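You operate a simulated robot arm through the tools that you are given. There is no shell and no other tool. Be economical: measure what you need, move in short steps, check, and stop when the job is done.

You are at the controls of a simulated two-armed robot. One attempt, no reset.

## Task
Take the clear jar with the green band and leave it on the top of the small steel box on the column. Then shut the drawer of the table with the port block. Then put two of the cover caps from the rear half of the narrow steel table on the right end of the middle shelf of the lid stand. Then open the lid of the tall grey waste can. Do these in the order given. Set down upright: clear jar with the green band.

The check looks at the end state, three seconds after you hand in, the way a careful person would. Anything else that was tipped, shoved, dropped, spilled or broken makes it a failure. Lids that push on must go on centred and level and be pressed home; caps that screw on are set level and turned clockwise until they are tight.

## Robot
Two 7-joint arms with fingered hands on one trunk, on a base that drives. Base frame: it is fixed to the floor where the robot stands at the start and does not move with it; the origin is under the middle of the robot, x ahead of it, y to its left, z up; the surface under the hand at the start is at about z = 0.86. Units: m, rad, N and s.
The left shoulder is at the start at [0.07, 0.154, 1.147], the right one opposite. With the tool pointing down near the work surface each hand reaches from about 0.1 to 0.88 m from the robot's upright axis, wherever it stands, measured 20 degrees to its own side. Places, roughly: clear jar with the green band (8x8x9 cm) [0.7, 0, 0.9]; cover cap (7x7x5 cm) [1.2, -1.1, 0.9]; drawer of the table with the port block [0.8, -3.2, 0.8]; lid of the tall grey waste can [1.1, -2, 0.6]; right end of the middle shelf of the lid stand [-1, -3.5, 0.8]; top of the small steel box on the column (26x20 cm [-0.8, -1.18, 0.88]. Payload 3.9 kg a hand.
Tool frame (each hand has its own): the origin (TCP) lies between the finger pads and is the grasp point; the fingertips stand 0.03 m ahead of it; z points along the fingers, y is the line along which they close. Largest opening 0.104 m; the body of the gripper starts 0.035 m behind the TCP. The gripper is a hand of 4 fingers: y runs from the thumb to the fingers, the wrist lies at [-0.017, -0.104, -0.178] in the tool frame, and closing takes about 1.5 s.
Orientation is that of the tool frame in the base frame, as a unit quaternion [w, x, y, z]. With the fingers straight down and the wrist toward the robot, the tool's x, y and z point along [0, 1, 0], [1, 0, 0] and [0, 0, -1] of the base frame.

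## Interface
- The arms move only by the tool jog_arm. It takes "left_commands", "right_commands" or both (then of equal length, played together; a hand with none holds still); each is text: rows parted by semicolons, each of 6 numbers parted by spaces: the shift along the tool's x, y, z in units of 300 mm (1.0 is 300 mm), then the turn, a rotation vector about the tool's x, y, z in units of 45 degrees (1.0 is 45 degrees). In form: tx ty tz rx ry rz; .... A call has 1 to 20 rows; each row is the pose to reach, as a shift and turn from the pose commanded when the call began, along the tool's axes at that moment. "left_fingers" and "right_fingers" are, for a hand that has rows, the opening in per cent of the stroke, from 0 (shut) to 100 (fully open), set as the call begins (left out, the last holds). A call with a number of a shift or a turn outside -1 to 1 is refused whole. Each row takes 0.2 s and may step no farther than 0.05 m and 0.15 rad from the row before; otherwise, or with a gripper value out of range, the whole call is refused. Where a pose cannot be reached the arm comes as near as it can. A force on the tool above 40 N (or 10 N above the force at the start of the call, whichever is more), or a blocked arm, ends the call early, and 0.2 s more pass. The fingers move at their own pace (about 0.072 m/s each) and stop on an object; they squeeze with about 27 N. The grip force told is the motor's: it shows also when the fingers shut on nothing. Time passes only in rows, and 0.2 s behind the last, so rows that repeat a pose let the fingers close. The reply holds the time, the measured pose of the TCP, the force on the tool along the base axes, the opening and the grip force, in the units named above and with some noise, with the torque about the TCP (base axes, N m) and any sound that the robot's microphone picked up, and new pictures: "show" is both (left out), scene, wrist or none (wrist: the cameras of the hands that moved).
- Cameras (640 x 400 px; columns grow to the right, rows downward): "scene" is now at [0.1414, -0.0059, 1.3841]; the picture's right is [-0.06, -1.00, 0.00], its down [-0.49, 0.03, -0.87] and it looks along [0.87, -0.05, -0.49] (base axes); focal length 275 px, centre (320, 200). "left" rides on the left gripper at [-0.066, -0.09, -0.126] in its tool frame; the picture's right is [-0.78, -0.30, 0.56], its down [0.57, -0.70, 0.42] and it looks along [0.27, 0.65, 0.71] (tool axes); focal length 275 px, centre (320, 200). "right" rides on the right gripper at [0.066, -0.09, -0.126] in its tool frame; the picture's right is [-0.78, 0.30, -0.56], its down [-0.57, -0.70, 0.42] and it looks along [-0.27, 0.65, 0.71] (tool axes); focal length 275 px, centre (320, 200). There is no depth. A picture from a camera that has moved, and an enlarged one, comes with that camera's place and axes in the base frame and with its lens.
- lift_body(by): slides the trunk up (or, below 0, down) by that many m; the arms and the scene camera ride with it, the base frame stays. It gives what a move gives, with no picture.
- drive_base(legs): drives the robot by 1 to 6 legs, each [ahead, turn to the left] in m and rad, along the robot's own axes; the way and the turn of a leg run together, so that a leg with both is an arc; at most 1.5 m and 3.142 rad a leg. The arms and the cameras ride along, it lands a little off, and it stops where it bumps. It gives what a move gives, and a new picture of the scene camera.
- move_fingers(index, middle, ring, thumb_bend, thumb_turn, hand): sets how far each is bent, from 0 (flat) to 1 (curled in); at 0.3 the hand is open as for a grip, at 0.7 the pads meet at the TCP. One left out holds its place. A second passes; each finger stops where it meets its share of the squeeze, and holds until it gets a number again. A gripper value or a shape takes the hand back. It gives what a move gives, with no picture; readings hold the bend of each and the force on the fingers (four entries, about 0 where the hand has none), thumb and palm. thumb_turn goes from beside the hand (0) to across from the fingers (1), as for a grip.
- hand_shape(shape, hand): the hand has 4 fingers and takes this shape, open, in about a second: jaw (thumb against the fingers, like two jaws); tri (thumb and two fingers); tip (a fingertip pinch); poke (one finger out to press); point (the index stretched); flat (the hand flat); cup (the hand cupped); fist (a fist). The gripper value then closes the fingers along that shape, each until it touches; the sizes above hold for jaw. It gives what a move gives, with no picture.
- aim_head(pan, tilt): turns the head with the scene camera to pan (to the left, within 1.501 rad either way) and tilt (down, from -0.506 to 1.204), counted from straight ahead of the robot. It gives what a move gives, and a new picture of the scene camera.
- enlarge(camera, box): a new picture of the part [left, top, right, bottom] of that camera's present view, enlarged. It takes no simulated time.
- job_done(): hands the job in; it is judged then, once.

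Work in short steps. Places have to be worked out from the pictures, the camera data and where the tool is seen: move nearer, look again, correct. Check each grasp and each placing, and mend what went wrong. You have 165 turns and 260 pictures in all, those below and enlarged ones among them. Open the grippers and draw the arms clear of the work before you hand the job in, unless the task says otherwise; then end with one line.

The tools are called after "Call:" as name(argument=value, ...) on one line, values as JSON. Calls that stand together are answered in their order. jog_arm: Moves the arms, as the interface text tells. Its arguments: {"type":"object","properties":{"left_commands":{"type":"string"},"left_fingers":{"type":"number"},"right_commands":{"type":"string"},"right_fingers":{"type":"number"},"show":{"type":"string","enum":["both","scene","wrist","none"]}},"required":[]} The other tools are called the same way: lift_body (by) slides the trunk up or down; hand_shape (shape, hand) gives the hand a shape; move_fingers (index, middle, ring, thumb_bend, thumb_turn, hand) moves the fingers one by one; drive_base (legs) drives the base; aim_head (pan, tilt) turns the head that bears the scene camera; enlarge (camera, box) takes an enlarged picture of a part of a camera's view; job_done () hands the job in.

At the start:

```text
clock: 0.0
left_ee_pos: [0.5581, 0.2386, 1.1569]
left_orientation: [-0.001, 0.708, 0.707, -0.001]
left_contact_force: [0.4, 0.4, 0.6]
left_moment: [-0.03, -0.02, 0.0]
left_opening: 0.1039
left_gripper_force: 0.0
left_shape: jaw
left_bend: [0.3, 0.3, 0.3, 0.3, 0.97]
left_finger forces: [0.0, 0.0, 0.0, 0.1, 0.1, 0.0]
right_ee_pos: [0.5651, -0.2218, 1.1569]
right_orientation: [0.0, 0.707, 0.708, 0.0]
right_contact_force: [-0.4, 1.0, 0.1]
right_moment: [0.03, 0.02, -0.02]
right_opening: 0.1035
right_gripper_force: 0.0
right_shape: jaw
right_bend: [0.3, 0.3, 0.3, 0.3, 0.97]
right_finger forces: [0.0, 0.0, 0.0, 0.0, 0.0, 0.0]
trunk travel left (down, up): [-0.6, 0.34]
robot x, y, heading: [-0.0049, 0.0035, 0.002]
head pan, tilt: [-0.056, 0.513]
```

scene: 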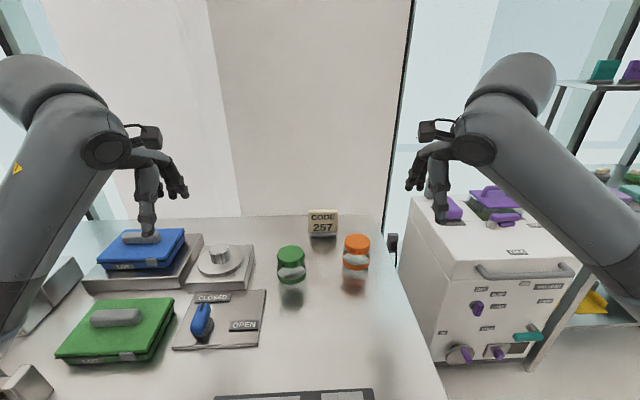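
right: 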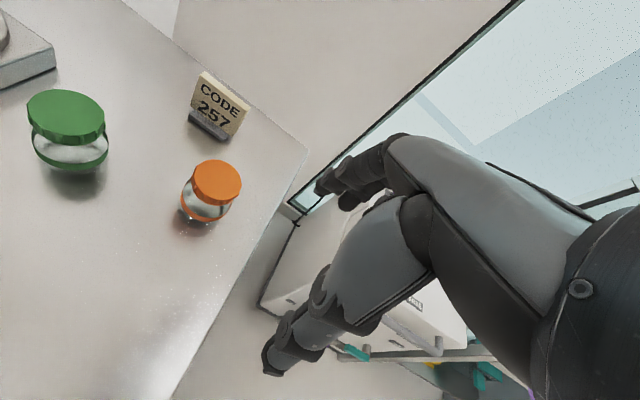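
left: 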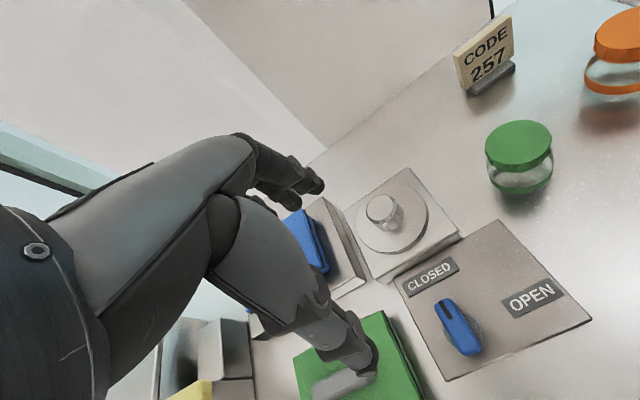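

The green jar looks to be at about (0.66, 0.037). I bring the right hand above it at a safe height and look again.

Call:
jog_arm(right_commands="0.123 0.045 0.03 0 0 0; 0.247 0.09 0.06 0 0 0; 0.37 0.135 0.09 0 0 0; 0.493 0.18 0.12 0 0 0; 0.616 0.226 0.15 0 0 0; 0.74 0.271 0.18 0 0 0; 0.863 0.317 0.2 0 0 0; 0.863 0.317 0.2 0 0 0", right_fingers=100)

Call:
enlarge(camera="scene", box=[220, 190, 420, 315])

```text
clock: 1.8
left_ee_pos: [0.557, 0.2372, 1.1567]
left_orientation: [0.0, 0.707, 0.707, 0.0]
left_contact_force: [0.3, -0.8, 0.7]
left_moment: [0.01, 0.02, -0.01]
left_opening: 0.1037
left_gripper_force: 0.1
left_shape: jaw
left_bend: [0.3, 0.3, 0.3, 0.3, 0.97]
left_finger forces: [0.1, 0.0, 0.0, 0.0, 0.0, 0.0]
right_ee_pos: [0.6591, 0.0348, 1.0963]
right_orientation: [0.0, 0.707, 0.707, 0.0]
right_contact_force: [0.3, -0.6, -0.9]
right_moment: [-0.01, 0.02, -0.03]
right_opening: 0.1037
right_gripper_force: 0.1
right_shape: jaw
right_bend: [0.3, 0.3, 0.3, 0.3, 0.97]
right_finger forces: [0.0, 0.1, 0.0, 0.2, 0.1, 0.1]
trunk travel left (down, up): [-0.6, 0.34]
robot x, y, heading: [0.0003, -0.0003, 0.001]
head pan, tilt: [-0.056, 0.513]
camera scene: at [0.1411, -0.0071, 1.3842], right [-0.06, -1.0, 0.0], down [-0.49, 0.03, -0.87], along [0.87, -0.05, -0.49], focal length 275 px, centre (320, 200)
camera right: at [0.5703, 0.1033, 1.2217], right [0.3, -0.78, 0.56], down [-0.7, -0.57, -0.42], along [0.65, -0.27, -0.71], focal length 275 px, centre (320, 200)
```

scene: 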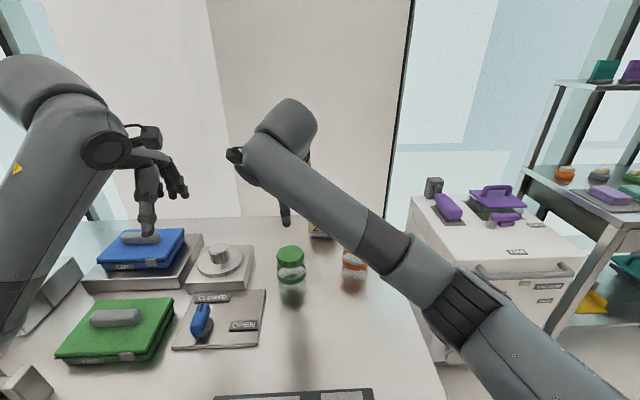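
right: 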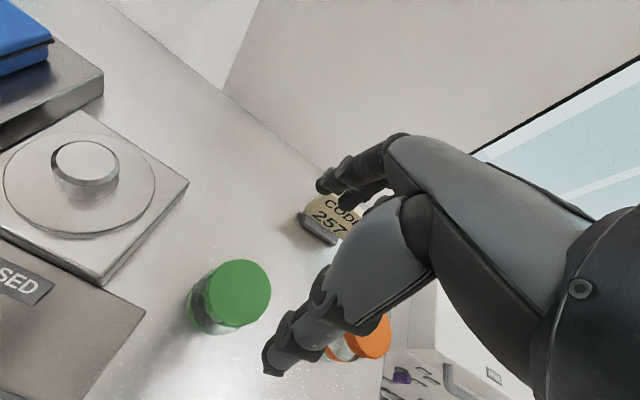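

```text
3.20 times, centred on (320, 252) of scene
camera zoom: at [0.1411, -0.0071, 1.3842], right [-0.06, -1.0, 0.0], down [-0.49, 0.03, -0.87], along [0.87, -0.05, -0.49], focal length 880 px, centre (320, 32)
```

zoom: 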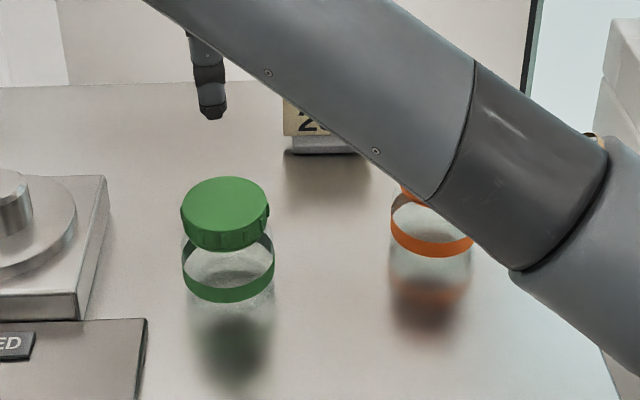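

The jar centre comes out at about (0.655, 0.038), with the lid top near z 0.95. I descend until the fingertips are just above the lid and check.

Call:
jog_arm(right_commands="0.01 -0.013 0.1 0 0 0; 0.01 -0.013 0.2 0 0 0; 0.01 -0.013 0.3 0 0 0; 0.01 -0.013 0.36 0 0 0; 0.01 -0.013 0.36 0 0 0")

```text
clock: 3.0
left_ee_pos: [0.5575, 0.2392, 1.1568]
left_orientation: [0.0, 0.707, 0.707, 0.001]
left_contact_force: [0.2, 0.1, 0.2]
left_moment: [-0.01, 0.04, 0.01]
left_opening: 0.1039
left_gripper_force: 0.1
left_shape: jaw
left_bend: [0.3, 0.3, 0.3, 0.3, 0.97]
left_finger forces: [0.0, 0.0, 0.1, 0.0, 0.0, 0.1]
right_ee_pos: [0.6559, 0.0395, 0.9889]
right_orientation: [0.0, 0.707, 0.707, 0.0]
right_contact_force: [-0.2, -0.2, 0.1]
right_moment: [0.03, -0.03, -0.01]
right_opening: 0.1035
right_gripper_force: 0.1
right_shape: jaw
right_bend: [0.3, 0.3, 0.3, 0.3, 0.97]
right_finger forces: [0.0, 0.1, 0.0, 0.0, 0.0, 0.0]
trunk travel left (down, up): [-0.6, 0.34]
robot x, y, heading: [0.0006, 0.0003, -0.002]
head pan, tilt: [-0.056, 0.513]
camera scene: at [0.1413, -0.0058, 1.3841], right [-0.06, -1.0, 0.0], down [-0.49, 0.03, -0.87], along [0.87, -0.05, -0.49], focal length 275 px, centre (320, 200)
camera right: at [0.5664, 0.1077, 1.1141], right [0.3, -0.78, 0.56], down [-0.7, -0.57, -0.42], along [0.65, -0.27, -0.71], focal length 275 px, centre (320, 200)
```

scene: 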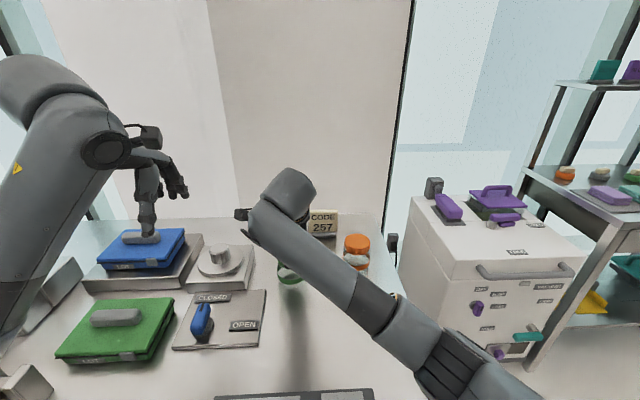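
right: 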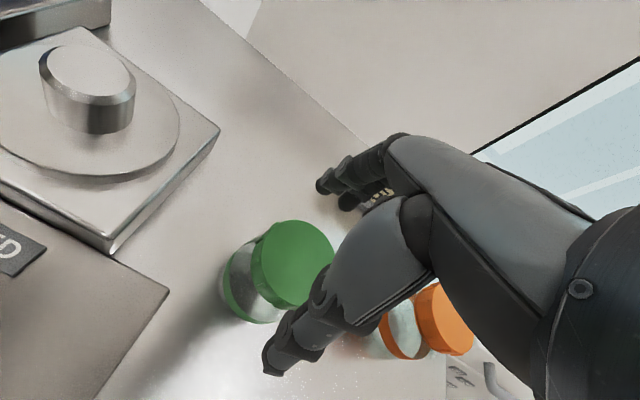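

The lid centre now reads about (0.656, 0.043), centred between thumb and fingers. I go down to z 0.925.

Call:
jog_arm(right_commands="0.01 0 0.08 0 0 0; 0.01 0 0.15 0 0 0; 0.01 0 0.213 0 0 0; 0.01 0 0.213 0 0 0")

Call:
enlarge(camera="scene", box=[220, 190, 420, 315])

```text
clock: 4.0
left_ee_pos: [0.557, 0.2386, 1.1571]
left_orientation: [0.0, 0.707, 0.707, 0.0]
left_contact_force: [0.2, 1.0, 0.1]
left_moment: [0.01, 0.0, 0.05]
left_opening: 0.1036
left_gripper_force: 0.2
left_shape: jaw
left_bend: [0.3, 0.3, 0.3, 0.3, 0.97]
left_finger forces: [0.0, 0.1, 0.1, 0.0, 0.1, 0.0]
right_ee_pos: [0.6557, 0.0419, 0.9244]
right_orientation: [-0.001, 0.707, 0.707, 0.001]
right_contact_force: [-0.4, -0.6, 0.2]
right_moment: [0.02, -0.03, 0.0]
right_opening: 0.104
right_gripper_force: 0.0
right_shape: jaw
right_bend: [0.3, 0.3, 0.3, 0.3, 0.97]
right_finger forces: [0.2, 0.0, 0.0, 0.0, 0.0, 0.0]
trunk travel left (down, up): [-0.6, 0.34]
robot x, y, heading: [0.0026, -0.0006, 0.001]
head pan, tilt: [-0.056, 0.513]
camera scene: at [0.1413, -0.0057, 1.3841], right [-0.06, -1.0, 0.0], down [-0.49, 0.03, -0.87], along [0.87, -0.05, -0.49], focal length 275 px, centre (320, 200)
camera right: at [0.5665, 0.1108, 1.0501], right [0.3, -0.78, 0.56], down [-0.7, -0.57, -0.42], along [0.65, -0.27, -0.71], focal length 275 px, centre (320, 200)
```

scene: 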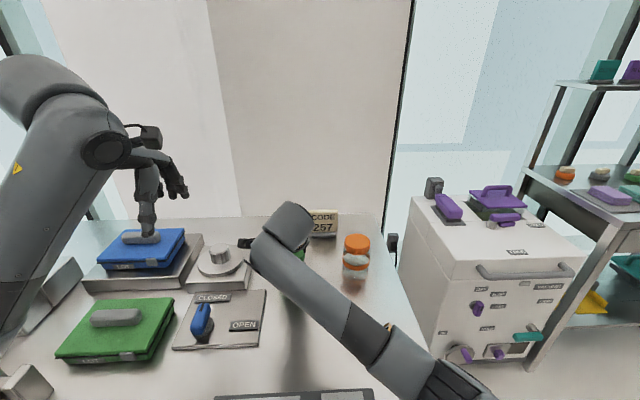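
right: 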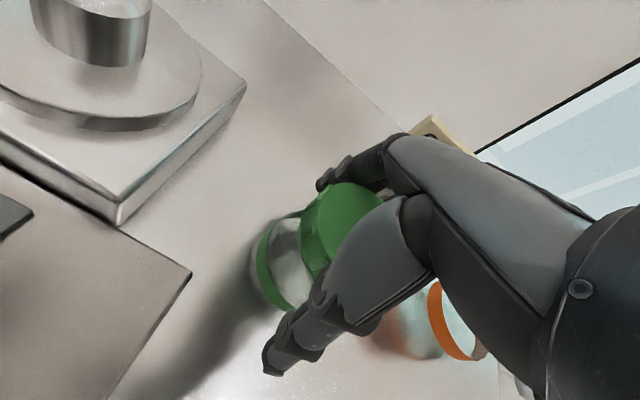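

```text
3.20 times, centred on (320, 252) of scene
camera zoom: at [0.1413, -0.0057, 1.3841], right [-0.06, -1.0, 0.0], down [-0.49, 0.03, -0.87], along [0.87, -0.05, -0.49], focal length 880 px, centre (320, 32)
```

zoom: 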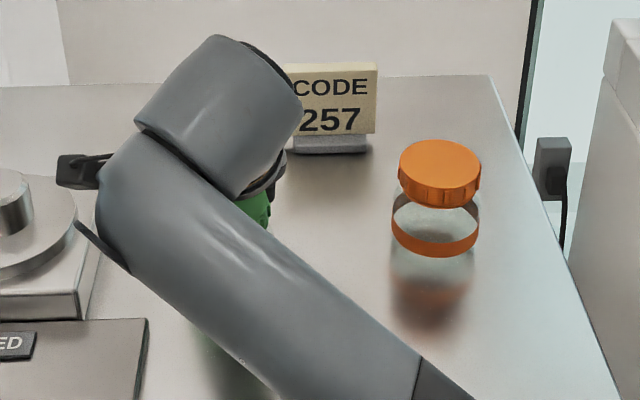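

The jar sits between thumb and fingers, with no contact force. I close the hand on it.

Call:
jog_arm(right_commands="0 0 0.01 0 0 0; 0 0 0.01 0 0 0; 0 0 0.01 0 0 0; 0 0 0.01 0 0 0; 0 0 0.01 0 0 0; 0 0 0.01 0 0 0; 0 0 0.01 0 0 0; 0 0 0.01 0 0 0; 0 0 0.01 0 0 0", right_fingers=0, show="wrist")

```text
clock: 6.0
left_ee_pos: [0.5564, 0.2396, 1.1561]
left_orientation: [0.0, 0.707, 0.707, 0.0]
left_contact_force: [-0.4, 0.0, 1.3]
left_moment: [-0.01, -0.01, -0.03]
left_opening: 0.1036
left_gripper_force: 0.1
left_shape: jaw
left_bend: [0.3, 0.3, 0.3, 0.3, 0.97]
left_finger forces: [0.1, 0.0, 0.0, 0.1, 0.1, 0.0]
right_ee_pos: [0.655, 0.0436, 0.9231]
right_orientation: [0.0, 0.707, 0.707, 0.0]
right_contact_force: [-1.9, 0.5, 3.4]
right_moment: [-0.12, 0.21, -0.03]
right_opening: 0.0688
right_gripper_force: 27.2
right_shape: jaw
right_bend: [0.39, 0.37, 0.34, 0.67, 0.99]
right_finger forces: [15.4, 9.0, 0.0, 0.0, 23.5, 0.0]
trunk travel left (down, up): [-0.6, 0.34]
robot x, y, heading: [0.0006, -0.0026, 0.002]
head pan, tilt: [-0.056, 0.513]
camera right: at [0.5661, 0.1109, 1.0477], right [0.3, -0.78, 0.56], down [-0.7, -0.57, -0.42], along [0.65, -0.27, -0.71], focal length 275 px, centre (320, 200)
```

right: 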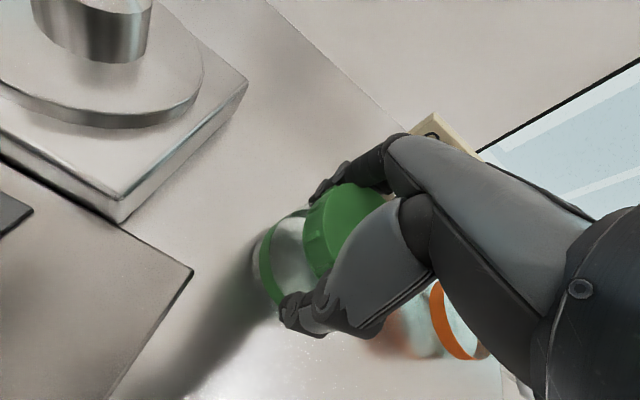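

The grip is firm: opening 0.069, 27 N. I lift straight up.

Call:
jog_arm(right_commands="0 0 -0.1 0 0 0; 0 0 -0.2 0 0 0; 0 0 -0.3 0 0 0; 0 0 -0.4 0 0 0; 0 0 -0.5 0 0 0; 0 0 -0.6 0 0 0; 0 0 -0.6 0 0 0")

```text
clock: 7.6
left_ee_pos: [0.5578, 0.2393, 1.1563]
left_orientation: [0.0, 0.707, 0.707, -0.001]
left_contact_force: [0.5, -0.7, 0.8]
left_moment: [-0.03, -0.01, 0.02]
left_opening: 0.1034
left_gripper_force: 0.0
left_shape: jaw
left_bend: [0.3, 0.3, 0.3, 0.3, 0.97]
left_finger forces: [0.0, 0.0, 0.1, 0.0, 0.0, 0.0]
right_ee_pos: [0.6551, 0.0424, 1.101]
right_orientation: [0.0, 0.707, 0.707, -0.001]
right_contact_force: [-0.3, -0.6, -1.7]
right_moment: [0.04, 0.01, 0.0]
right_opening: 0.0687
right_gripper_force: 27.1
right_shape: jaw
right_bend: [0.39, 0.37, 0.34, 0.67, 1.0]
right_finger forces: [14.1, 9.9, 0.1, 0.0, 22.5, 0.0]
trunk travel left (down, up): [-0.6, 0.34]
robot x, y, heading: [-0.0013, 0.0023, 0.0]
head pan, tilt: [-0.056, 0.513]
camera scene: at [0.142, -0.0058, 1.384], right [-0.06, -1.0, 0.0], down [-0.49, 0.03, -0.87], along [0.87, -0.05, -0.49], focal length 275 px, centre (320, 200)
camera right: at [0.5666, 0.1113, 1.2268], right [0.3, -0.78, 0.56], down [-0.7, -0.57, -0.42], along [0.65, -0.27, -0.71], focal length 275 px, centre (320, 200)
```

scene: 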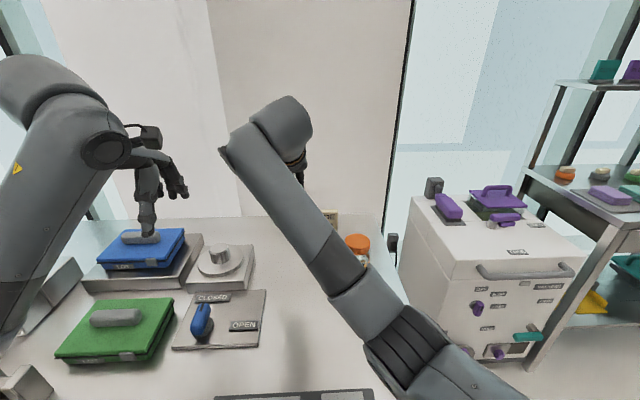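
right: 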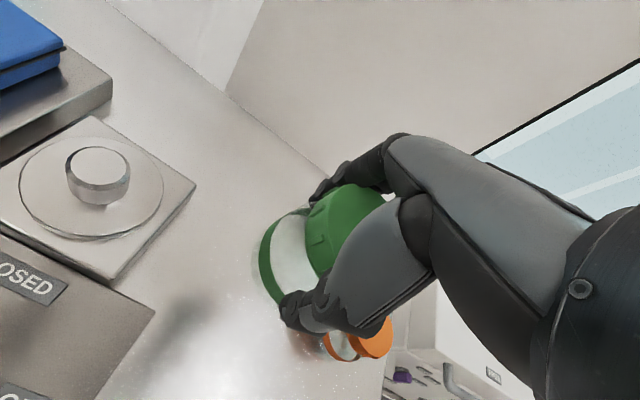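

The jar is held and off the table. I look around to the right before driving.

Call:
aim_head(pan=-1.5, tilt=0.35)

Call:
aim_head(pan=-0.8, tilt=0.35)

Call:
aim_head(pan=1.5, tilt=0.4)

```text
clock: 9.2
left_ee_pos: [0.5573, 0.2395, 1.1563]
left_orientation: [-0.001, 0.707, 0.708, -0.001]
left_contact_force: [-0.2, 0.4, -0.2]
left_moment: [0.01, -0.01, -0.01]
left_opening: 0.1033
left_gripper_force: 0.0
left_shape: jaw
left_bend: [0.3, 0.3, 0.3, 0.3, 0.97]
left_finger forces: [0.0, 0.0, 0.1, 0.1, 0.0, 0.0]
right_ee_pos: [0.6561, 0.0426, 1.1008]
right_orientation: [0.001, 0.707, 0.707, 0.0]
right_contact_force: [0.9, 0.1, -1.6]
right_moment: [-0.01, 0.02, 0.03]
right_opening: 0.0688
right_gripper_force: 26.7
right_shape: jaw
right_bend: [0.39, 0.37, 0.34, 0.67, 1.0]
right_finger forces: [13.8, 10.0, 0.1, 0.1, 22.5, 0.1]
trunk travel left (down, up): [-0.6, 0.34]
robot x, y, heading: [-0.0011, 0.0018, 0.0]
head pan, tilt: [-1.499, 0.351]
camera scene: at [0.058, -0.0935, 1.3991], right [-1.0, -0.07, 0.0], down [-0.03, 0.34, -0.94], along [0.07, -0.94, -0.34], focal length 275 px, centre (320, 200)
```

scene: 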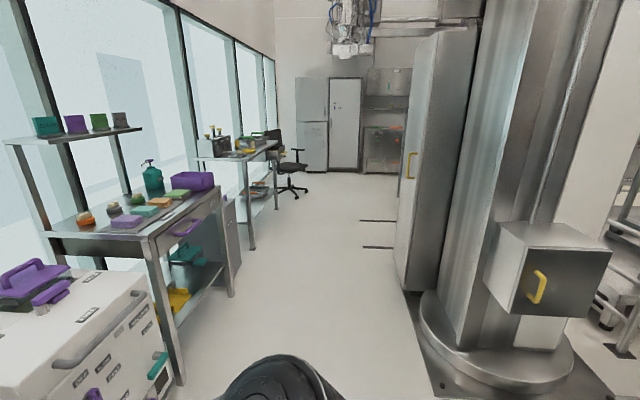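

```text
clock: 10.2
left_ee_pos: [0.5572, 0.2385, 1.1571]
left_orientation: [-0.001, 0.707, 0.707, -0.001]
left_contact_force: [0.3, -1.0, -0.1]
left_moment: [0.01, 0.0, 0.03]
left_opening: 0.1033
left_gripper_force: 0.1
left_shape: jaw
left_bend: [0.3, 0.3, 0.3, 0.3, 0.97]
left_finger forces: [0.0, 0.0, 0.1, 0.0, 0.0, 0.1]
right_ee_pos: [0.6556, 0.0435, 1.1007]
right_orientation: [0.0, 0.707, 0.707, 0.0]
right_contact_force: [-0.3, 0.2, -1.8]
right_moment: [-0.03, 0.0, -0.02]
right_opening: 0.0687
right_gripper_force: 27.2
right_shape: jaw
right_bend: [0.39, 0.37, 0.34, 0.67, 1.0]
right_finger forces: [13.9, 10.0, 0.1, 0.1, 22.5, 0.1]
trunk travel left (down, up): [-0.6, 0.34]
robot x, y, heading: [-0.0013, 0.0021, 0.0]
head pan, tilt: [-0.799, 0.351]
camera scene: at [0.1161, -0.0675, 1.3991], right [-0.72, -0.7, 0.0], down [-0.24, 0.25, -0.94], along [0.65, -0.67, -0.34], focal length 275 px, centre (320, 200)
```

scene: 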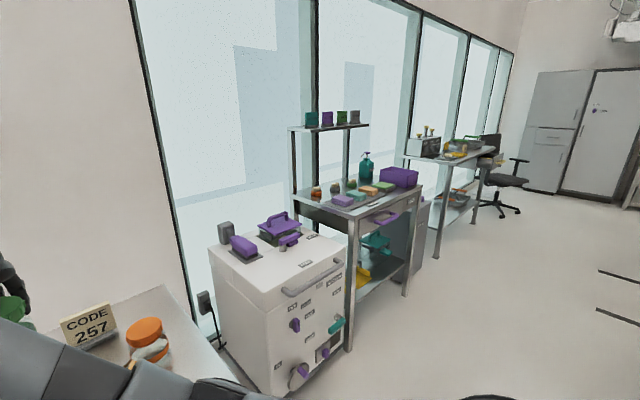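

```text
clock: 12.4
left_ee_pos: [0.5574, 0.2398, 1.156]
left_orientation: [-0.001, 0.708, 0.706, 0.0]
left_contact_force: [0.6, -0.4, -0.2]
left_moment: [-0.02, 0.0, -0.02]
left_opening: 0.1037
left_gripper_force: 0.2
left_shape: jaw
left_bend: [0.3, 0.3, 0.3, 0.3, 0.97]
left_finger forces: [0.0, 0.0, 0.1, 0.0, 0.0, 0.0]
right_ee_pos: [0.6547, 0.0446, 1.1007]
right_orientation: [0.001, 0.707, 0.707, 0.0]
right_contact_force: [-0.9, 0.2, -2.6]
right_moment: [0.02, 0.03, 0.02]
right_opening: 0.0688
right_gripper_force: 26.9
right_shape: jaw
right_bend: [0.39, 0.37, 0.34, 0.67, 1.0]
right_finger forces: [13.7, 10.0, 0.1, 0.1, 22.5, 0.0]
trunk travel left (down, up): [-0.6, 0.34]
robot x, y, heading: [-0.0001, 0.0014, 0.003]
head pan, tilt: [1.499, 0.4]
camera scene: at [0.0579, 0.0917, 1.3946], right [1.0, -0.07, 0.0], down [-0.03, -0.39, -0.92], along [0.07, 0.92, -0.39], focal length 275 px, centre (320, 200)
```

scene: 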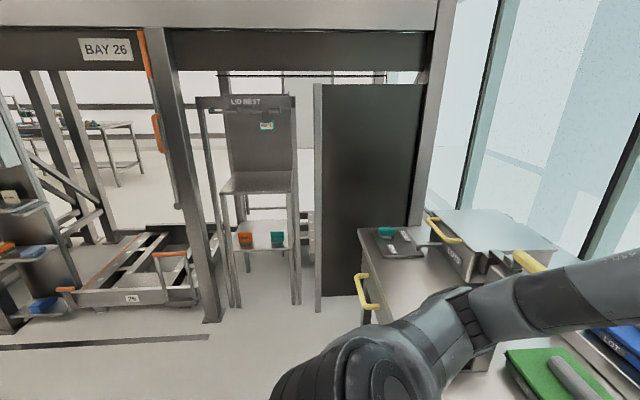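

The box is on the near side of the column at about (-0.81, -1.17), and the floor toward it is clear. I draw both hands in and raise the jar before driving.

Call:
jog_arm(right_commands="-0.1 -0.085 -0.02 0 0 0; -0.2 -0.17 -0.04 0 0 0; -0.3 -0.255 -0.06 0 0 0; -0.4 -0.34 -0.08 0 0 0; -0.5 -0.425 -0.1 0 0 0; -0.6 -0.51 -0.12 0 0 0; -0.7 -0.595 -0.14 0 0 0; -0.8 -0.68 -0.16 0 0 0; -0.8 -0.68 -0.16 0 0 0", left_commands="0 -0.05 0 0 0 0; 0 -0.1 0 0 0 0; 0 -0.15 0 0 0 0; 0 -0.2 0 0 0 0; 0 -0.25 0 0 0 0; 0 -0.3 0 0 0 0; 0 -0.35 0 0 0 0; 0 -0.4 0 0 0 0; 0 -0.4 0 0 0 0", show="none")

Call:
aim_head(pan=-1.5, tilt=0.5)

Call:
enlarge(camera="scene", box=[440, 130, 640, 255])

```text
clock: 14.6
left_ee_pos: [0.4355, 0.2384, 1.1582]
left_orientation: [0.001, 0.707, 0.707, 0.0]
left_contact_force: [-1.2, 0.1, 0.6]
left_moment: [0.02, -0.03, -0.02]
left_opening: 0.1037
left_gripper_force: 0.0
left_shape: jaw
left_bend: [0.3, 0.3, 0.3, 0.3, 0.97]
left_finger forces: [0.0, 0.0, 0.0, 0.0, 0.1, 0.1]
right_ee_pos: [0.5106, -0.3252, 1.1757]
right_orientation: [0.014, 0.749, 0.663, -0.013]
right_contact_force: [-0.4, 0.3, -2.1]
right_moment: [0.01, -0.01, 0.01]
right_opening: 0.0683
right_gripper_force: 26.9
right_shape: jaw
right_bend: [0.38, 0.36, 0.34, 0.68, 1.0]
right_finger forces: [12.1, 11.0, 0.1, 0.0, 22.1, 0.1]
right hand out of reach, approached as far as the arm can: row 4, 5, 6, 7, 8, 9
trunk travel left (down, up): [-0.6, 0.34]
robot x, y, heading: [-0.0005, 0.0012, -0.004]
head pan, tilt: [1.499, 0.4]
stopped in row 9 (right hand): the arm was blocked; the commanded pose is now the measured one
```

```text
clock: 17.2
left_ee_pos: [0.4374, 0.2375, 1.1568]
left_orientation: [0.0, 0.708, 0.706, 0.0]
left_contact_force: [0.0, -0.1, -0.5]
left_moment: [0.04, 0.03, 0.04]
left_opening: 0.1037
left_gripper_force: 0.1
left_shape: jaw
left_bend: [0.3, 0.3, 0.3, 0.3, 0.97]
left_finger forces: [0.0, 0.0, 0.0, 0.0, 0.0, 0.0]
right_ee_pos: [0.5147, -0.3248, 1.1747]
right_orientation: [0.015, 0.749, 0.662, -0.013]
right_contact_force: [0.6, -0.1, -2.9]
right_moment: [0.0, 0.0, 0.01]
right_opening: 0.0683
right_gripper_force: 27.0
right_shape: jaw
right_bend: [0.38, 0.36, 0.34, 0.68, 1.0]
right_finger forces: [11.7, 11.4, 0.0, 0.1, 21.7, 0.0]
trunk travel left (down, up): [-0.6, 0.34]
robot x, y, heading: [-0.0005, 0.0009, -0.006]
head pan, tilt: [-1.499, 0.499]
camera scene: at [0.0577, -0.0918, 1.3855], right [-1.0, -0.07, 0.0], down [-0.03, 0.48, -0.88], along [0.06, -0.88, -0.48], focal length 275 px, centre (320, 200)
```

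scene: 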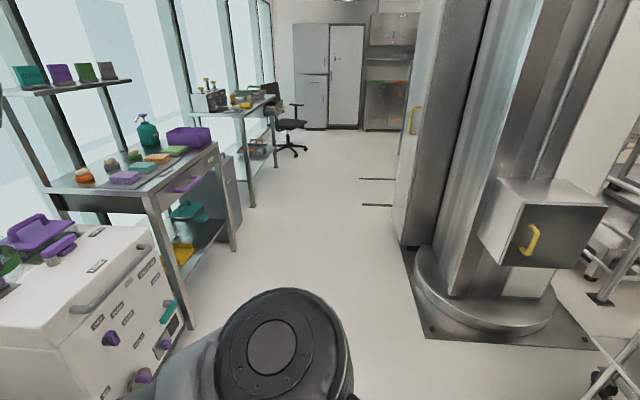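

```text
3.20 times, centred on (540, 192) of scene
camera zoom: at [0.0577, -0.0918, 1.3855], right [-1.0, -0.07, 0.0], down [-0.03, 0.48, -0.88], along [0.06, -0.88, -0.48], focal length 880 px, centre (-384, 224)
```

zoom: 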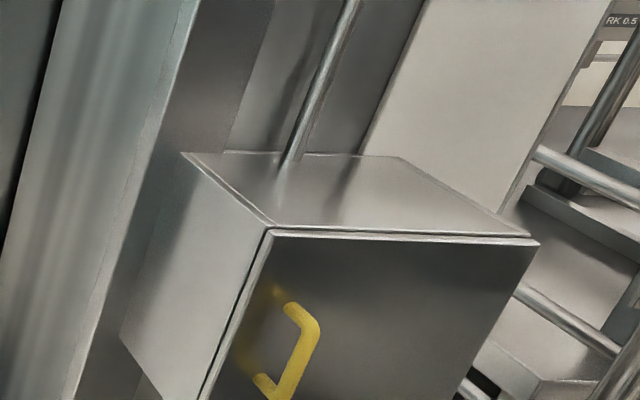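

The box top spans x -0.95 to -0.665 and y -1.29 to -1.065, with its centre at (-0.807, -1.178). I back off slightly, then turn toward it.

Call:
drive_base(legs=[[-0.15, 0], [0, -2.257]])

Call:
aim_head(pan=0, tilt=0.6)

```text
clock: 23.9
left_ee_pos: [-0.2381, -0.4897, 1.1572]
left_orientation: [-0.001, 0.943, -0.331, 0.0]
left_contact_force: [0.7, -0.6, 0.4]
left_moment: [-0.02, -0.01, 0.02]
left_opening: 0.1039
left_gripper_force: 0.0
left_shape: jaw
left_bend: [0.3, 0.3, 0.3, 0.3, 0.97]
left_finger forces: [0.1, 0.0, 0.0, 0.0, 0.0, 0.0]
right_ee_pos: [-0.7248, -0.1989, 1.1751]
right_orientation: [-0.005, 0.921, -0.388, -0.02]
right_contact_force: [0.9, 0.7, -2.6]
right_moment: [0.03, -0.02, -0.03]
right_opening: 0.0674
right_gripper_force: 26.4
right_shape: jaw
right_bend: [0.38, 0.36, 0.34, 0.69, 1.0]
right_finger forces: [11.2, 11.3, 0.0, 0.0, 20.9, 0.1]
trunk travel left (down, up): [-0.6, 0.34]
robot x, y, heading: [-0.1501, -0.0033, -2.244]
head pan, tilt: [-1.499, 0.499]
camera scene: at [-0.2567, 0.0114, 1.3855], right [0.57, 0.82, 0.0], down [0.39, -0.27, -0.88], along [-0.72, 0.5, -0.48], focal length 275 px, centre (320, 200)
```

scene: 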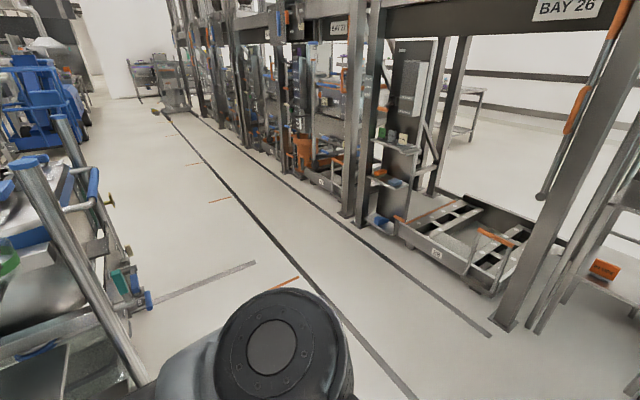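

```text
clock: 25.5
left_ee_pos: [-0.2368, -0.4905, 1.1581]
left_orientation: [-0.001, 0.944, -0.331, 0.0]
left_contact_force: [0.7, -0.7, 0.6]
left_moment: [0.01, -0.02, 0.0]
left_opening: 0.1037
left_gripper_force: 0.0
left_shape: jaw
left_bend: [0.3, 0.3, 0.3, 0.3, 0.97]
left_finger forces: [0.1, 0.1, 0.0, 0.0, 0.0, 0.0]
right_ee_pos: [-0.7259, -0.1977, 1.1741]
right_orientation: [-0.005, 0.922, -0.387, -0.019]
right_contact_force: [0.1, -0.9, -2.3]
right_moment: [0.03, -0.04, -0.03]
right_opening: 0.0675
right_gripper_force: 26.9
right_shape: jaw
right_bend: [0.38, 0.36, 0.34, 0.69, 1.0]
right_finger forces: [11.0, 11.4, 0.0, 0.0, 21.0, 0.0]
trunk travel left (down, up): [-0.6, 0.34]
robot x, y, heading: [-0.1493, -0.0018, -2.248]
head pan, tilt: [0.0, 0.6]
camera scene: at [-0.2372, -0.1091, 1.3763], right [-0.78, 0.63, 0.0], down [0.35, 0.44, -0.82], along [-0.52, -0.64, -0.57], focal length 275 px, centre (320, 200)
```

scene: 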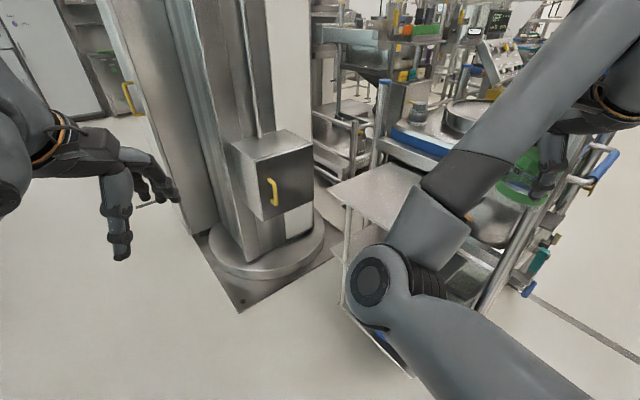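

There is a cart to the right, near the way. I take a closer look at it.

Call:
enlarge(camera="scene", box=[180, 80, 480, 390])

Call:
aim_head(pan=-0.6, tilt=0.8)

```text
1.29 times, centred on (330, 235) of scene
camera zoom: at [-0.2372, -0.1091, 1.3763], right [-0.78, 0.63, 0.0], down [0.35, 0.44, -0.82], along [-0.52, -0.64, -0.57], focal length 355 px, centre (307, 155)
```

zoom: 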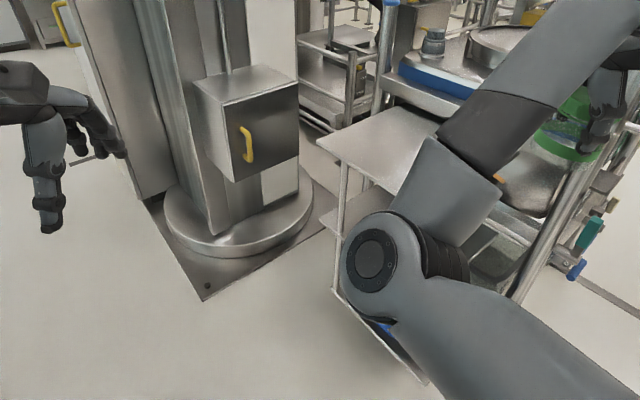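

```text
clock: 26.5
left_ee_pos: [-0.2379, -0.4911, 1.1576]
left_orientation: [-0.001, 0.943, -0.332, 0.001]
left_contact_force: [0.4, -0.2, -0.2]
left_moment: [0.01, 0.01, 0.02]
left_opening: 0.1037
left_gripper_force: 0.1
left_shape: jaw
left_bend: [0.3, 0.3, 0.3, 0.3, 0.97]
left_finger forces: [0.1, 0.1, 0.0, 0.1, 0.1, 0.0]
right_ee_pos: [-0.7255, -0.1975, 1.1746]
right_orientation: [-0.005, 0.922, -0.387, -0.02]
right_contact_force: [0.3, 0.5, -2.1]
right_moment: [-0.02, -0.01, 0.01]
right_opening: 0.0675
right_gripper_force: 26.7
right_shape: jaw
right_bend: [0.38, 0.36, 0.34, 0.69, 1.0]
right_finger forces: [11.1, 11.2, 0.1, 0.1, 21.0, 0.1]
trunk travel left (down, up): [-0.6, 0.34]
robot x, y, heading: [-0.1499, 0.0012, -2.239]
head pan, tilt: [-0.6, 0.799]
camera scene: at [-0.259, -0.0638, 1.3595], right [-0.29, 0.96, 0.0], down [0.69, 0.21, -0.7], along [-0.67, -0.2, -0.72], focal length 275 px, centre (320, 200)
```

scene: 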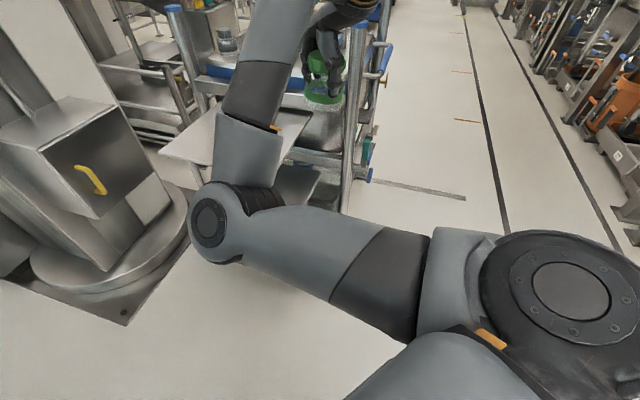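

The cart face is at about x = -0.935 and its low flap at z 0.7, so I stand at roughly (-0.42, -0.57), heading -1.8. That puts the box in the right hand's reach while staying clear of the cart.

Call:
drive_base(legs=[[0, 0.23], [0.63, 0], [0, 0.21]])

Call:
aim_head(pan=-0.4, tilt=0.7)

```text
clock: 31.6
left_ee_pos: [-0.2973, -1.0513, 1.1578]
left_orientation: [0.0, 0.993, -0.119, -0.001]
left_contact_force: [0.0, 0.1, 0.2]
left_moment: [0.0, 0.0, -0.03]
left_opening: 0.1036
left_gripper_force: 0.1
left_shape: jaw
left_bend: [0.3, 0.3, 0.3, 0.3, 0.97]
left_finger forces: [0.0, 0.1, 0.0, 0.0, 0.0, 0.0]
right_ee_pos: [-0.8619, -0.992, 1.174]
right_orientation: [-0.001, 0.984, -0.18, -0.019]
right_contact_force: [0.2, -0.4, -1.5]
right_moment: [0.01, -0.04, -0.02]
right_opening: 0.0675
right_gripper_force: 26.9
right_shape: jaw
right_bend: [0.38, 0.36, 0.34, 0.69, 1.0]
right_finger forces: [11.0, 11.3, 0.1, 0.0, 20.9, 0.0]
trunk travel left (down, up): [-0.6, 0.34]
robot x, y, heading: [-0.4264, -0.5692, -1.81]
head pan, tilt: [-0.6, 0.799]
camera scene: at [-0.4956, -0.6731, 1.3594], right [-0.67, 0.75, 0.0], down [0.53, 0.48, -0.7], along [-0.52, -0.46, -0.72], focal length 275 px, centre (320, 200)
```

scene: 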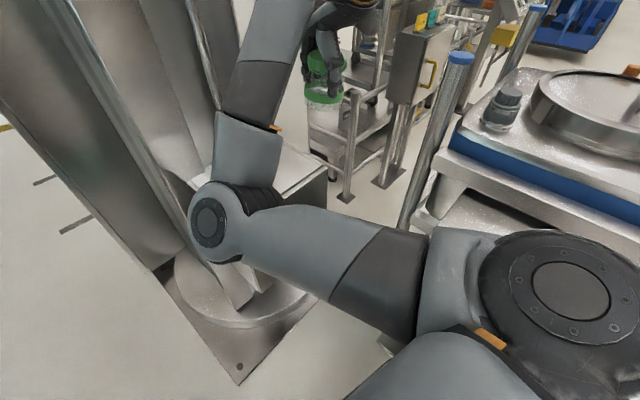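

```text
clock: 32.3
left_ee_pos: [-0.296, -1.0506, 1.1566]
left_orientation: [-0.001, 0.993, -0.12, 0.001]
left_contact_force: [0.2, 0.5, -0.7]
left_moment: [-0.02, -0.02, 0.01]
left_opening: 0.1039
left_gripper_force: 0.0
left_shape: jaw
left_bend: [0.3, 0.3, 0.3, 0.3, 0.97]
left_finger forces: [0.0, 0.1, 0.1, 0.0, 0.1, 0.0]
right_ee_pos: [-0.8608, -0.9919, 1.1746]
right_orientation: [-0.001, 0.983, -0.18, -0.021]
right_contact_force: [0.8, -0.5, -1.5]
right_moment: [0.01, -0.03, -0.01]
right_opening: 0.0674
right_gripper_force: 27.8
right_shape: jaw
right_bend: [0.38, 0.36, 0.34, 0.69, 1.0]
right_finger forces: [11.0, 11.3, 0.1, 0.1, 21.0, 0.0]
trunk travel left (down, up): [-0.6, 0.34]
robot x, y, heading: [-0.4256, -0.5691, -1.815]
head pan, tilt: [-0.4, 0.7]
camera scene: at [-0.4857, -0.6872, 1.3677], right [-0.8, 0.6, 0.0], down [0.39, 0.52, -0.76], along [-0.46, -0.61, -0.64], focal length 275 px, centre (320, 200)
```

scene: 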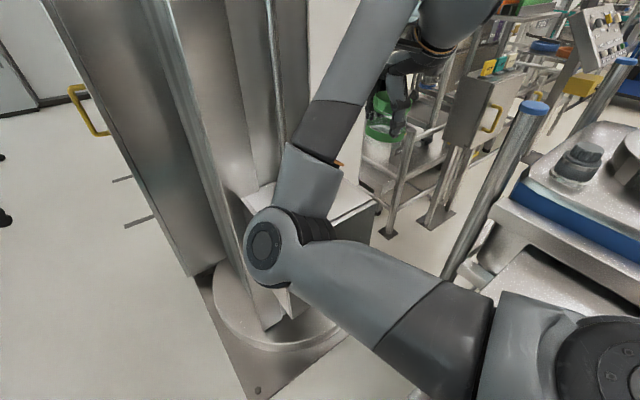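

The jar is near the box top but the hand is tilted about 2°. I level it and move over the target (-0.81, -1.14), keeping the height.

Call:
jog_arm(right_commands="0.066 0.08 -0.002 0.0015 0.01 0; 0.133 0.16 -0.004 0.003 0.02 0; 0.2 0.24 -0.006 0.004 0.03 0; 0.266 0.32 -0.009 0.006 0.04 0; 0.333 0.4 -0.011 0.007 0.05 0; 0.333 0.4 -0.011 0.007 0.05 0")

```text
clock: 33.7
left_ee_pos: [-0.2957, -1.0503, 1.1573]
left_orientation: [-0.001, 0.993, -0.119, 0.0]
left_contact_force: [-0.5, 0.9, 0.0]
left_moment: [-0.02, 0.01, 0.02]
left_opening: 0.1038
left_gripper_force: 0.0
left_shape: jaw
left_bend: [0.3, 0.3, 0.3, 0.3, 0.97]
left_finger forces: [0.0, 0.1, 0.0, 0.1, 0.0, 0.0]
right_ee_pos: [-0.8104, -1.1402, 1.1753]
right_orientation: [0.001, 0.984, -0.179, 0.0]
right_contact_force: [0.0, -0.4, -2.2]
right_moment: [0.02, 0.0, 0.01]
right_opening: 0.0671
right_gripper_force: 26.8
right_shape: jaw
right_bend: [0.38, 0.36, 0.34, 0.69, 1.0]
right_finger forces: [10.9, 11.4, 0.0, 0.0, 21.2, 0.1]
trunk travel left (down, up): [-0.6, 0.34]
robot x, y, heading: [-0.4227, -0.5717, -1.813]
head pan, tilt: [-0.4, 0.7]
camera scene: at [-0.4861, -0.6869, 1.3678], right [-0.8, 0.6, 0.0], down [0.38, 0.52, -0.76], along [-0.46, -0.61, -0.64], focal length 275 px, centre (320, 200)
camera right: at [-0.7159, -1.0771, 1.3], right [-0.83, 0.0, 0.56], down [-0.29, 0.86, -0.43], along [-0.48, -0.51, -0.71], focal length 275 px, centre (320, 200)
```

scene: 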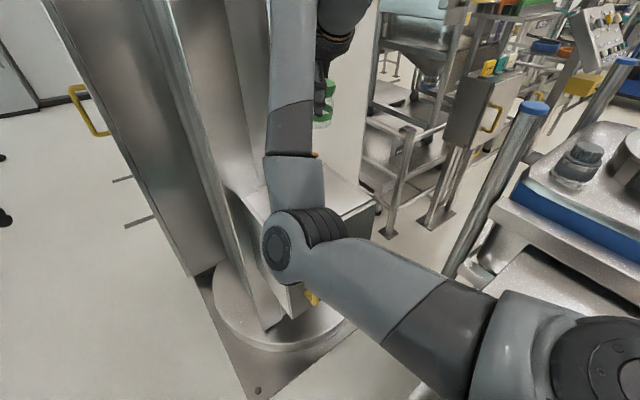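
right: 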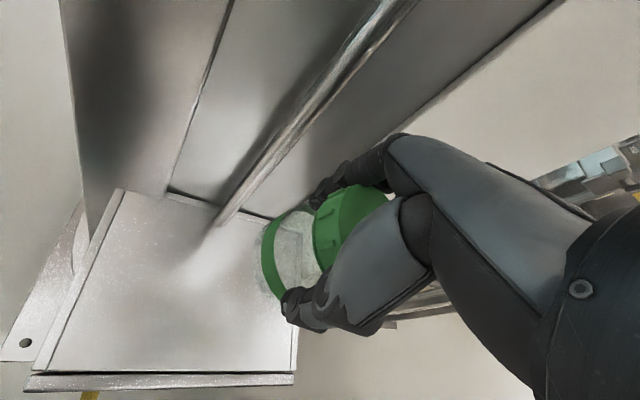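

The box top matches my estimate (front edge at y -1.062, rod at (-0.81, -1.273)). I descend to just above the expected contact height.

Call:
jog_arm(right_commands="0 0 0.12 0 0 0; 0 0 0.24 0 0 0; 0 0 0.36 0 0 0; 0 0 0.48 0 0 0; 0 0 0.58 0 0 0; 0 0 0.66 0 0 0; 0 0 0.7 0 0 0; 0 0 0.7 0 0 0")

```text
clock: 35.5
left_ee_pos: [-0.2963, -1.0511, 1.1572]
left_orientation: [-0.002, 0.993, -0.119, 0.001]
left_contact_force: [-0.1, 0.1, 0.0]
left_moment: [-0.01, 0.0, 0.03]
left_opening: 0.1037
left_gripper_force: 0.0
left_shape: jaw
left_bend: [0.3, 0.3, 0.3, 0.3, 0.97]
left_finger forces: [0.1, 0.1, 0.1, 0.0, 0.0, 0.0]
right_ee_pos: [-0.8244, -1.1385, 0.9728]
right_orientation: [0.006, 0.982, -0.189, -0.008]
right_contact_force: [-0.5, 0.1, -3.1]
right_moment: [0.01, -0.02, -0.01]
right_opening: 0.067
right_gripper_force: 27.2
right_shape: jaw
right_bend: [0.38, 0.36, 0.34, 0.69, 1.0]
right_finger forces: [10.5, 11.6, 0.0, 0.1, 20.9, 0.0]
trunk travel left (down, up): [-0.6, 0.34]
robot x, y, heading: [-0.4262, -0.5713, -1.813]
head pan, tilt: [-0.4, 0.7]
camera scene: at [-0.4859, -0.6874, 1.3677], right [-0.8, 0.6, 0.0], down [0.38, 0.52, -0.76], along [-0.46, -0.61, -0.64], focal length 275 px, centre (320, 200)
camera right: at [-0.7263, -1.0759, 1.0953], right [-0.82, 0.02, 0.57], down [-0.28, 0.86, -0.43], along [-0.5, -0.51, -0.7], focal length 275 px, centre (320, 200)
```

scene: 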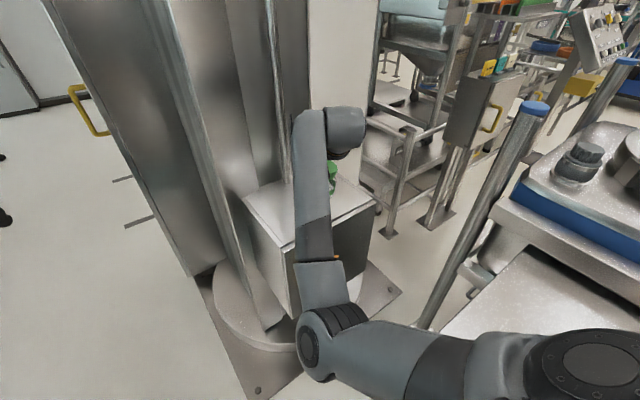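
right: 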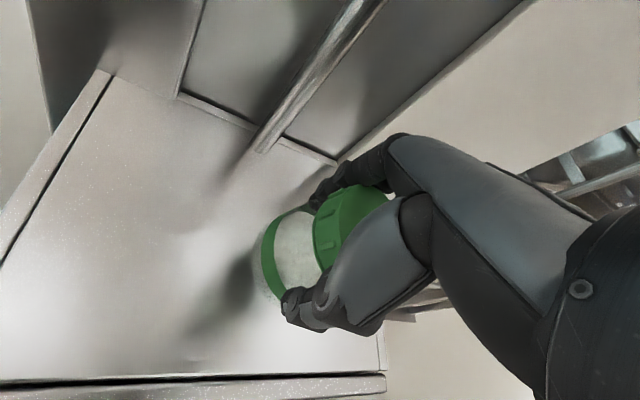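

The hand lagged slightly: it is 1.4 cm off in x and tilted 1°. I let it settle on the commanded pose and read again.

Call:
jog_arm(right_commands="0 0 0 0 0 0; 0 0 0 0 0 0; 0 0 0 0 0 0", show="none")

```text
clock: 36.3
left_ee_pos: [-0.2954, -1.0501, 1.1573]
left_orientation: [-0.001, 0.993, -0.119, 0.0]
left_contact_force: [0.9, -0.4, -0.4]
left_moment: [-0.01, 0.01, 0.01]
left_opening: 0.1037
left_gripper_force: 0.1
left_shape: jaw
left_bend: [0.3, 0.3, 0.3, 0.3, 0.97]
left_finger forces: [0.0, 0.0, 0.0, 0.1, 0.1, 0.0]
right_ee_pos: [-0.8241, -1.1376, 0.9698]
right_orientation: [0.004, 0.982, -0.189, -0.01]
right_contact_force: [0.3, -0.3, -1.7]
right_moment: [0.03, 0.02, 0.02]
right_opening: 0.0672
right_gripper_force: 27.0
right_shape: jaw
right_bend: [0.38, 0.36, 0.34, 0.69, 1.0]
right_finger forces: [10.6, 11.5, 0.0, 0.0, 20.9, 0.0]
trunk travel left (down, up): [-0.6, 0.34]
robot x, y, heading: [-0.4225, -0.5684, -1.81]
head pan, tilt: [-0.4, 0.7]
```

It stays off, so this is probably a joint limit. I bring the arm back up 6 cm to its level pose and lower the trunk instead.

Call:
jog_arm(right_commands="0 0 -0.1 0 0 0; 0 0 -0.2 0 0 0; 0 0 -0.3 0 0 0; 0 0 -0.3 0 0 0; 0 0 -0.3 0 0 0", show="none")

```text
clock: 37.5
left_ee_pos: [-0.2963, -1.051, 1.1567]
left_orientation: [-0.001, 0.993, -0.119, 0.0]
left_contact_force: [0.1, 0.2, -0.4]
left_moment: [-0.01, -0.04, 0.01]
left_opening: 0.1039
left_gripper_force: 0.1
left_shape: jaw
left_bend: [0.3, 0.3, 0.3, 0.3, 0.97]
left_finger forces: [0.1, 0.0, 0.0, 0.0, 0.1, 0.1]
right_ee_pos: [-0.8106, -1.14, 1.0554]
right_orientation: [0.0, 0.984, -0.18, 0.0]
right_contact_force: [0.0, -0.4, -2.3]
right_moment: [-0.01, -0.01, 0.02]
right_opening: 0.0674
right_gripper_force: 26.8
right_shape: jaw
right_bend: [0.38, 0.36, 0.34, 0.69, 1.0]
right_finger forces: [10.6, 11.5, 0.0, 0.1, 20.9, 0.0]
trunk travel left (down, up): [-0.6, 0.34]
robot x, y, heading: [-0.424, -0.5725, -1.812]
head pan, tilt: [-0.4, 0.7]
```

Level and on target again. I lower the trunk by 0.095.

Call:
lift_body(by=-0.095)

Call:
enlarge(camera="right", box=[0, 0, 640, 400])

```text
clock: 38.8
left_ee_pos: [-0.2952, -1.05, 1.0619]
left_orientation: [0.0, 0.993, -0.12, 0.0]
left_contact_force: [-0.3, -0.3, -0.3]
left_moment: [0.0, 0.01, 0.02]
left_opening: 0.1035
left_gripper_force: 0.0
left_shape: jaw
left_bend: [0.3, 0.3, 0.3, 0.3, 0.97]
left_finger forces: [0.0, 0.0, 0.0, 0.1, 0.0, 0.0]
right_ee_pos: [-0.8098, -1.1387, 0.9592]
right_orientation: [-0.001, 0.984, -0.18, 0.0]
right_contact_force: [-0.4, 0.5, -1.9]
right_moment: [0.01, -0.01, 0.01]
right_opening: 0.0673
right_gripper_force: 27.0
right_shape: jaw
right_bend: [0.38, 0.36, 0.34, 0.69, 1.0]
right_finger forces: [10.5, 11.5, 0.0, 0.1, 20.9, 0.1]
trunk travel left (down, up): [-0.505, 0.435]
robot x, y, heading: [-0.4227, -0.572, -1.816]
head pan, tilt: [-0.4, 0.7]
```

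```text
1.00 times, centred on (320, 200) of right (not enlarged: the box is as wide or as high as the picture)
camera zoom: at [-0.7158, -1.0763, 1.0851], right [-0.83, 0.0, 0.56], down [-0.29, 0.86, -0.42], along [-0.48, -0.51, -0.71], focal length 275 px, centre (320, 200)
```

zoom: 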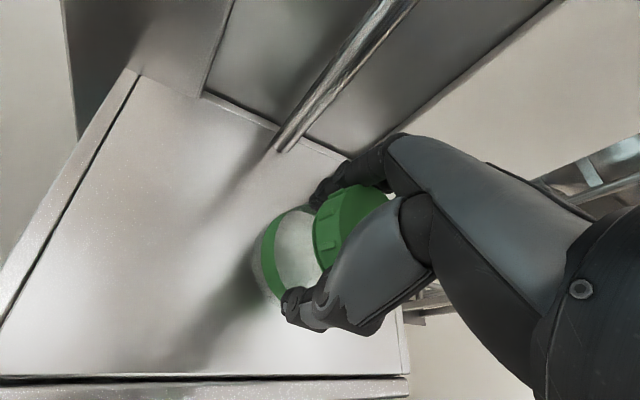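

Hovering about 1 cm above the top. I descend in small steps and watch the force.

Call:
jog_arm(right_commands="0 0 0.01 0 0 0; 0 0 0.02 0 0 0; 0 0 0.03 0 0 0; 0 0 0.03 0 0 0", show="none")

Call:
jog_arm(right_commands="0 0 0.007 0 0 0; 0 0 0.014 0 0 0; 0 0 0.014 0 0 0", show="wrist")

```text
clock: 39.8
left_ee_pos: [-0.2958, -1.051, 1.0635]
left_orientation: [-0.001, 0.993, -0.119, 0.0]
left_contact_force: [-0.4, -0.7, 0.3]
left_moment: [0.02, 0.02, 0.01]
left_opening: 0.1037
left_gripper_force: 0.1
left_shape: jaw
left_bend: [0.3, 0.3, 0.3, 0.3, 0.97]
left_finger forces: [0.0, 0.0, 0.0, 0.0, 0.0, 0.1]
right_ee_pos: [-0.8106, -1.1383, 0.9503]
right_orientation: [0.0, 0.984, -0.18, 0.0]
right_contact_force: [-0.1, 0.5, -1.5]
right_moment: [0.03, -0.05, -0.02]
right_opening: 0.067
right_gripper_force: 26.8
right_shape: jaw
right_bend: [0.38, 0.36, 0.34, 0.69, 1.0]
right_finger forces: [10.6, 11.5, 0.0, 0.0, 20.7, 0.0]
trunk travel left (down, up): [-0.505, 0.435]
robot x, y, heading: [-0.4232, -0.5688, -1.811]
head pan, tilt: [-0.4, 0.7]
```

```text
clock: 40.6
left_ee_pos: [-0.2949, -1.0513, 1.0623]
left_orientation: [-0.001, 0.993, -0.119, 0.0]
left_contact_force: [-0.2, -0.2, -0.8]
left_moment: [0.02, 0.0, 0.04]
left_opening: 0.1038
left_gripper_force: 0.1
left_shape: jaw
left_bend: [0.3, 0.3, 0.3, 0.3, 0.97]
left_finger forces: [0.0, 0.1, 0.0, 0.0, 0.0, 0.1]
right_ee_pos: [-0.8097, -1.1394, 0.9478]
right_orientation: [0.0, 0.984, -0.18, 0.0]
right_contact_force: [0.2, 0.1, -1.5]
right_moment: [0.04, 0.04, 0.0]
right_opening: 0.0672
right_gripper_force: 27.2
right_shape: jaw
right_bend: [0.38, 0.36, 0.34, 0.69, 1.0]
right_finger forces: [11.2, 11.5, 0.1, 0.0, 20.9, 0.0]
trunk travel left (down, up): [-0.505, 0.435]
robot x, y, heading: [-0.422, -0.5698, -1.814]
head pan, tilt: [-0.4, 0.7]
camera right: at [-0.7156, -1.0764, 1.0718], right [-0.83, 0.0, 0.56], down [-0.29, 0.86, -0.42], along [-0.48, -0.51, -0.71], focal length 275 px, centre (320, 200)
```

right: 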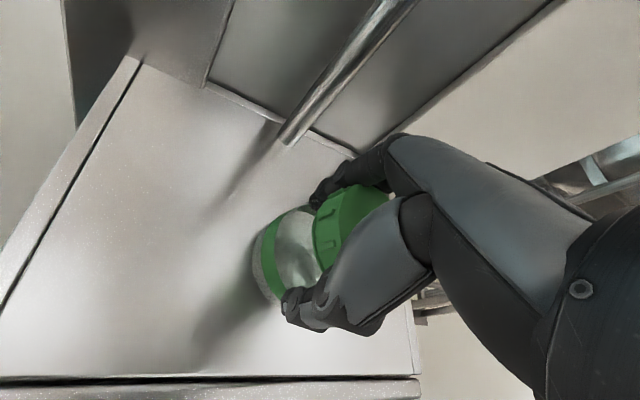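

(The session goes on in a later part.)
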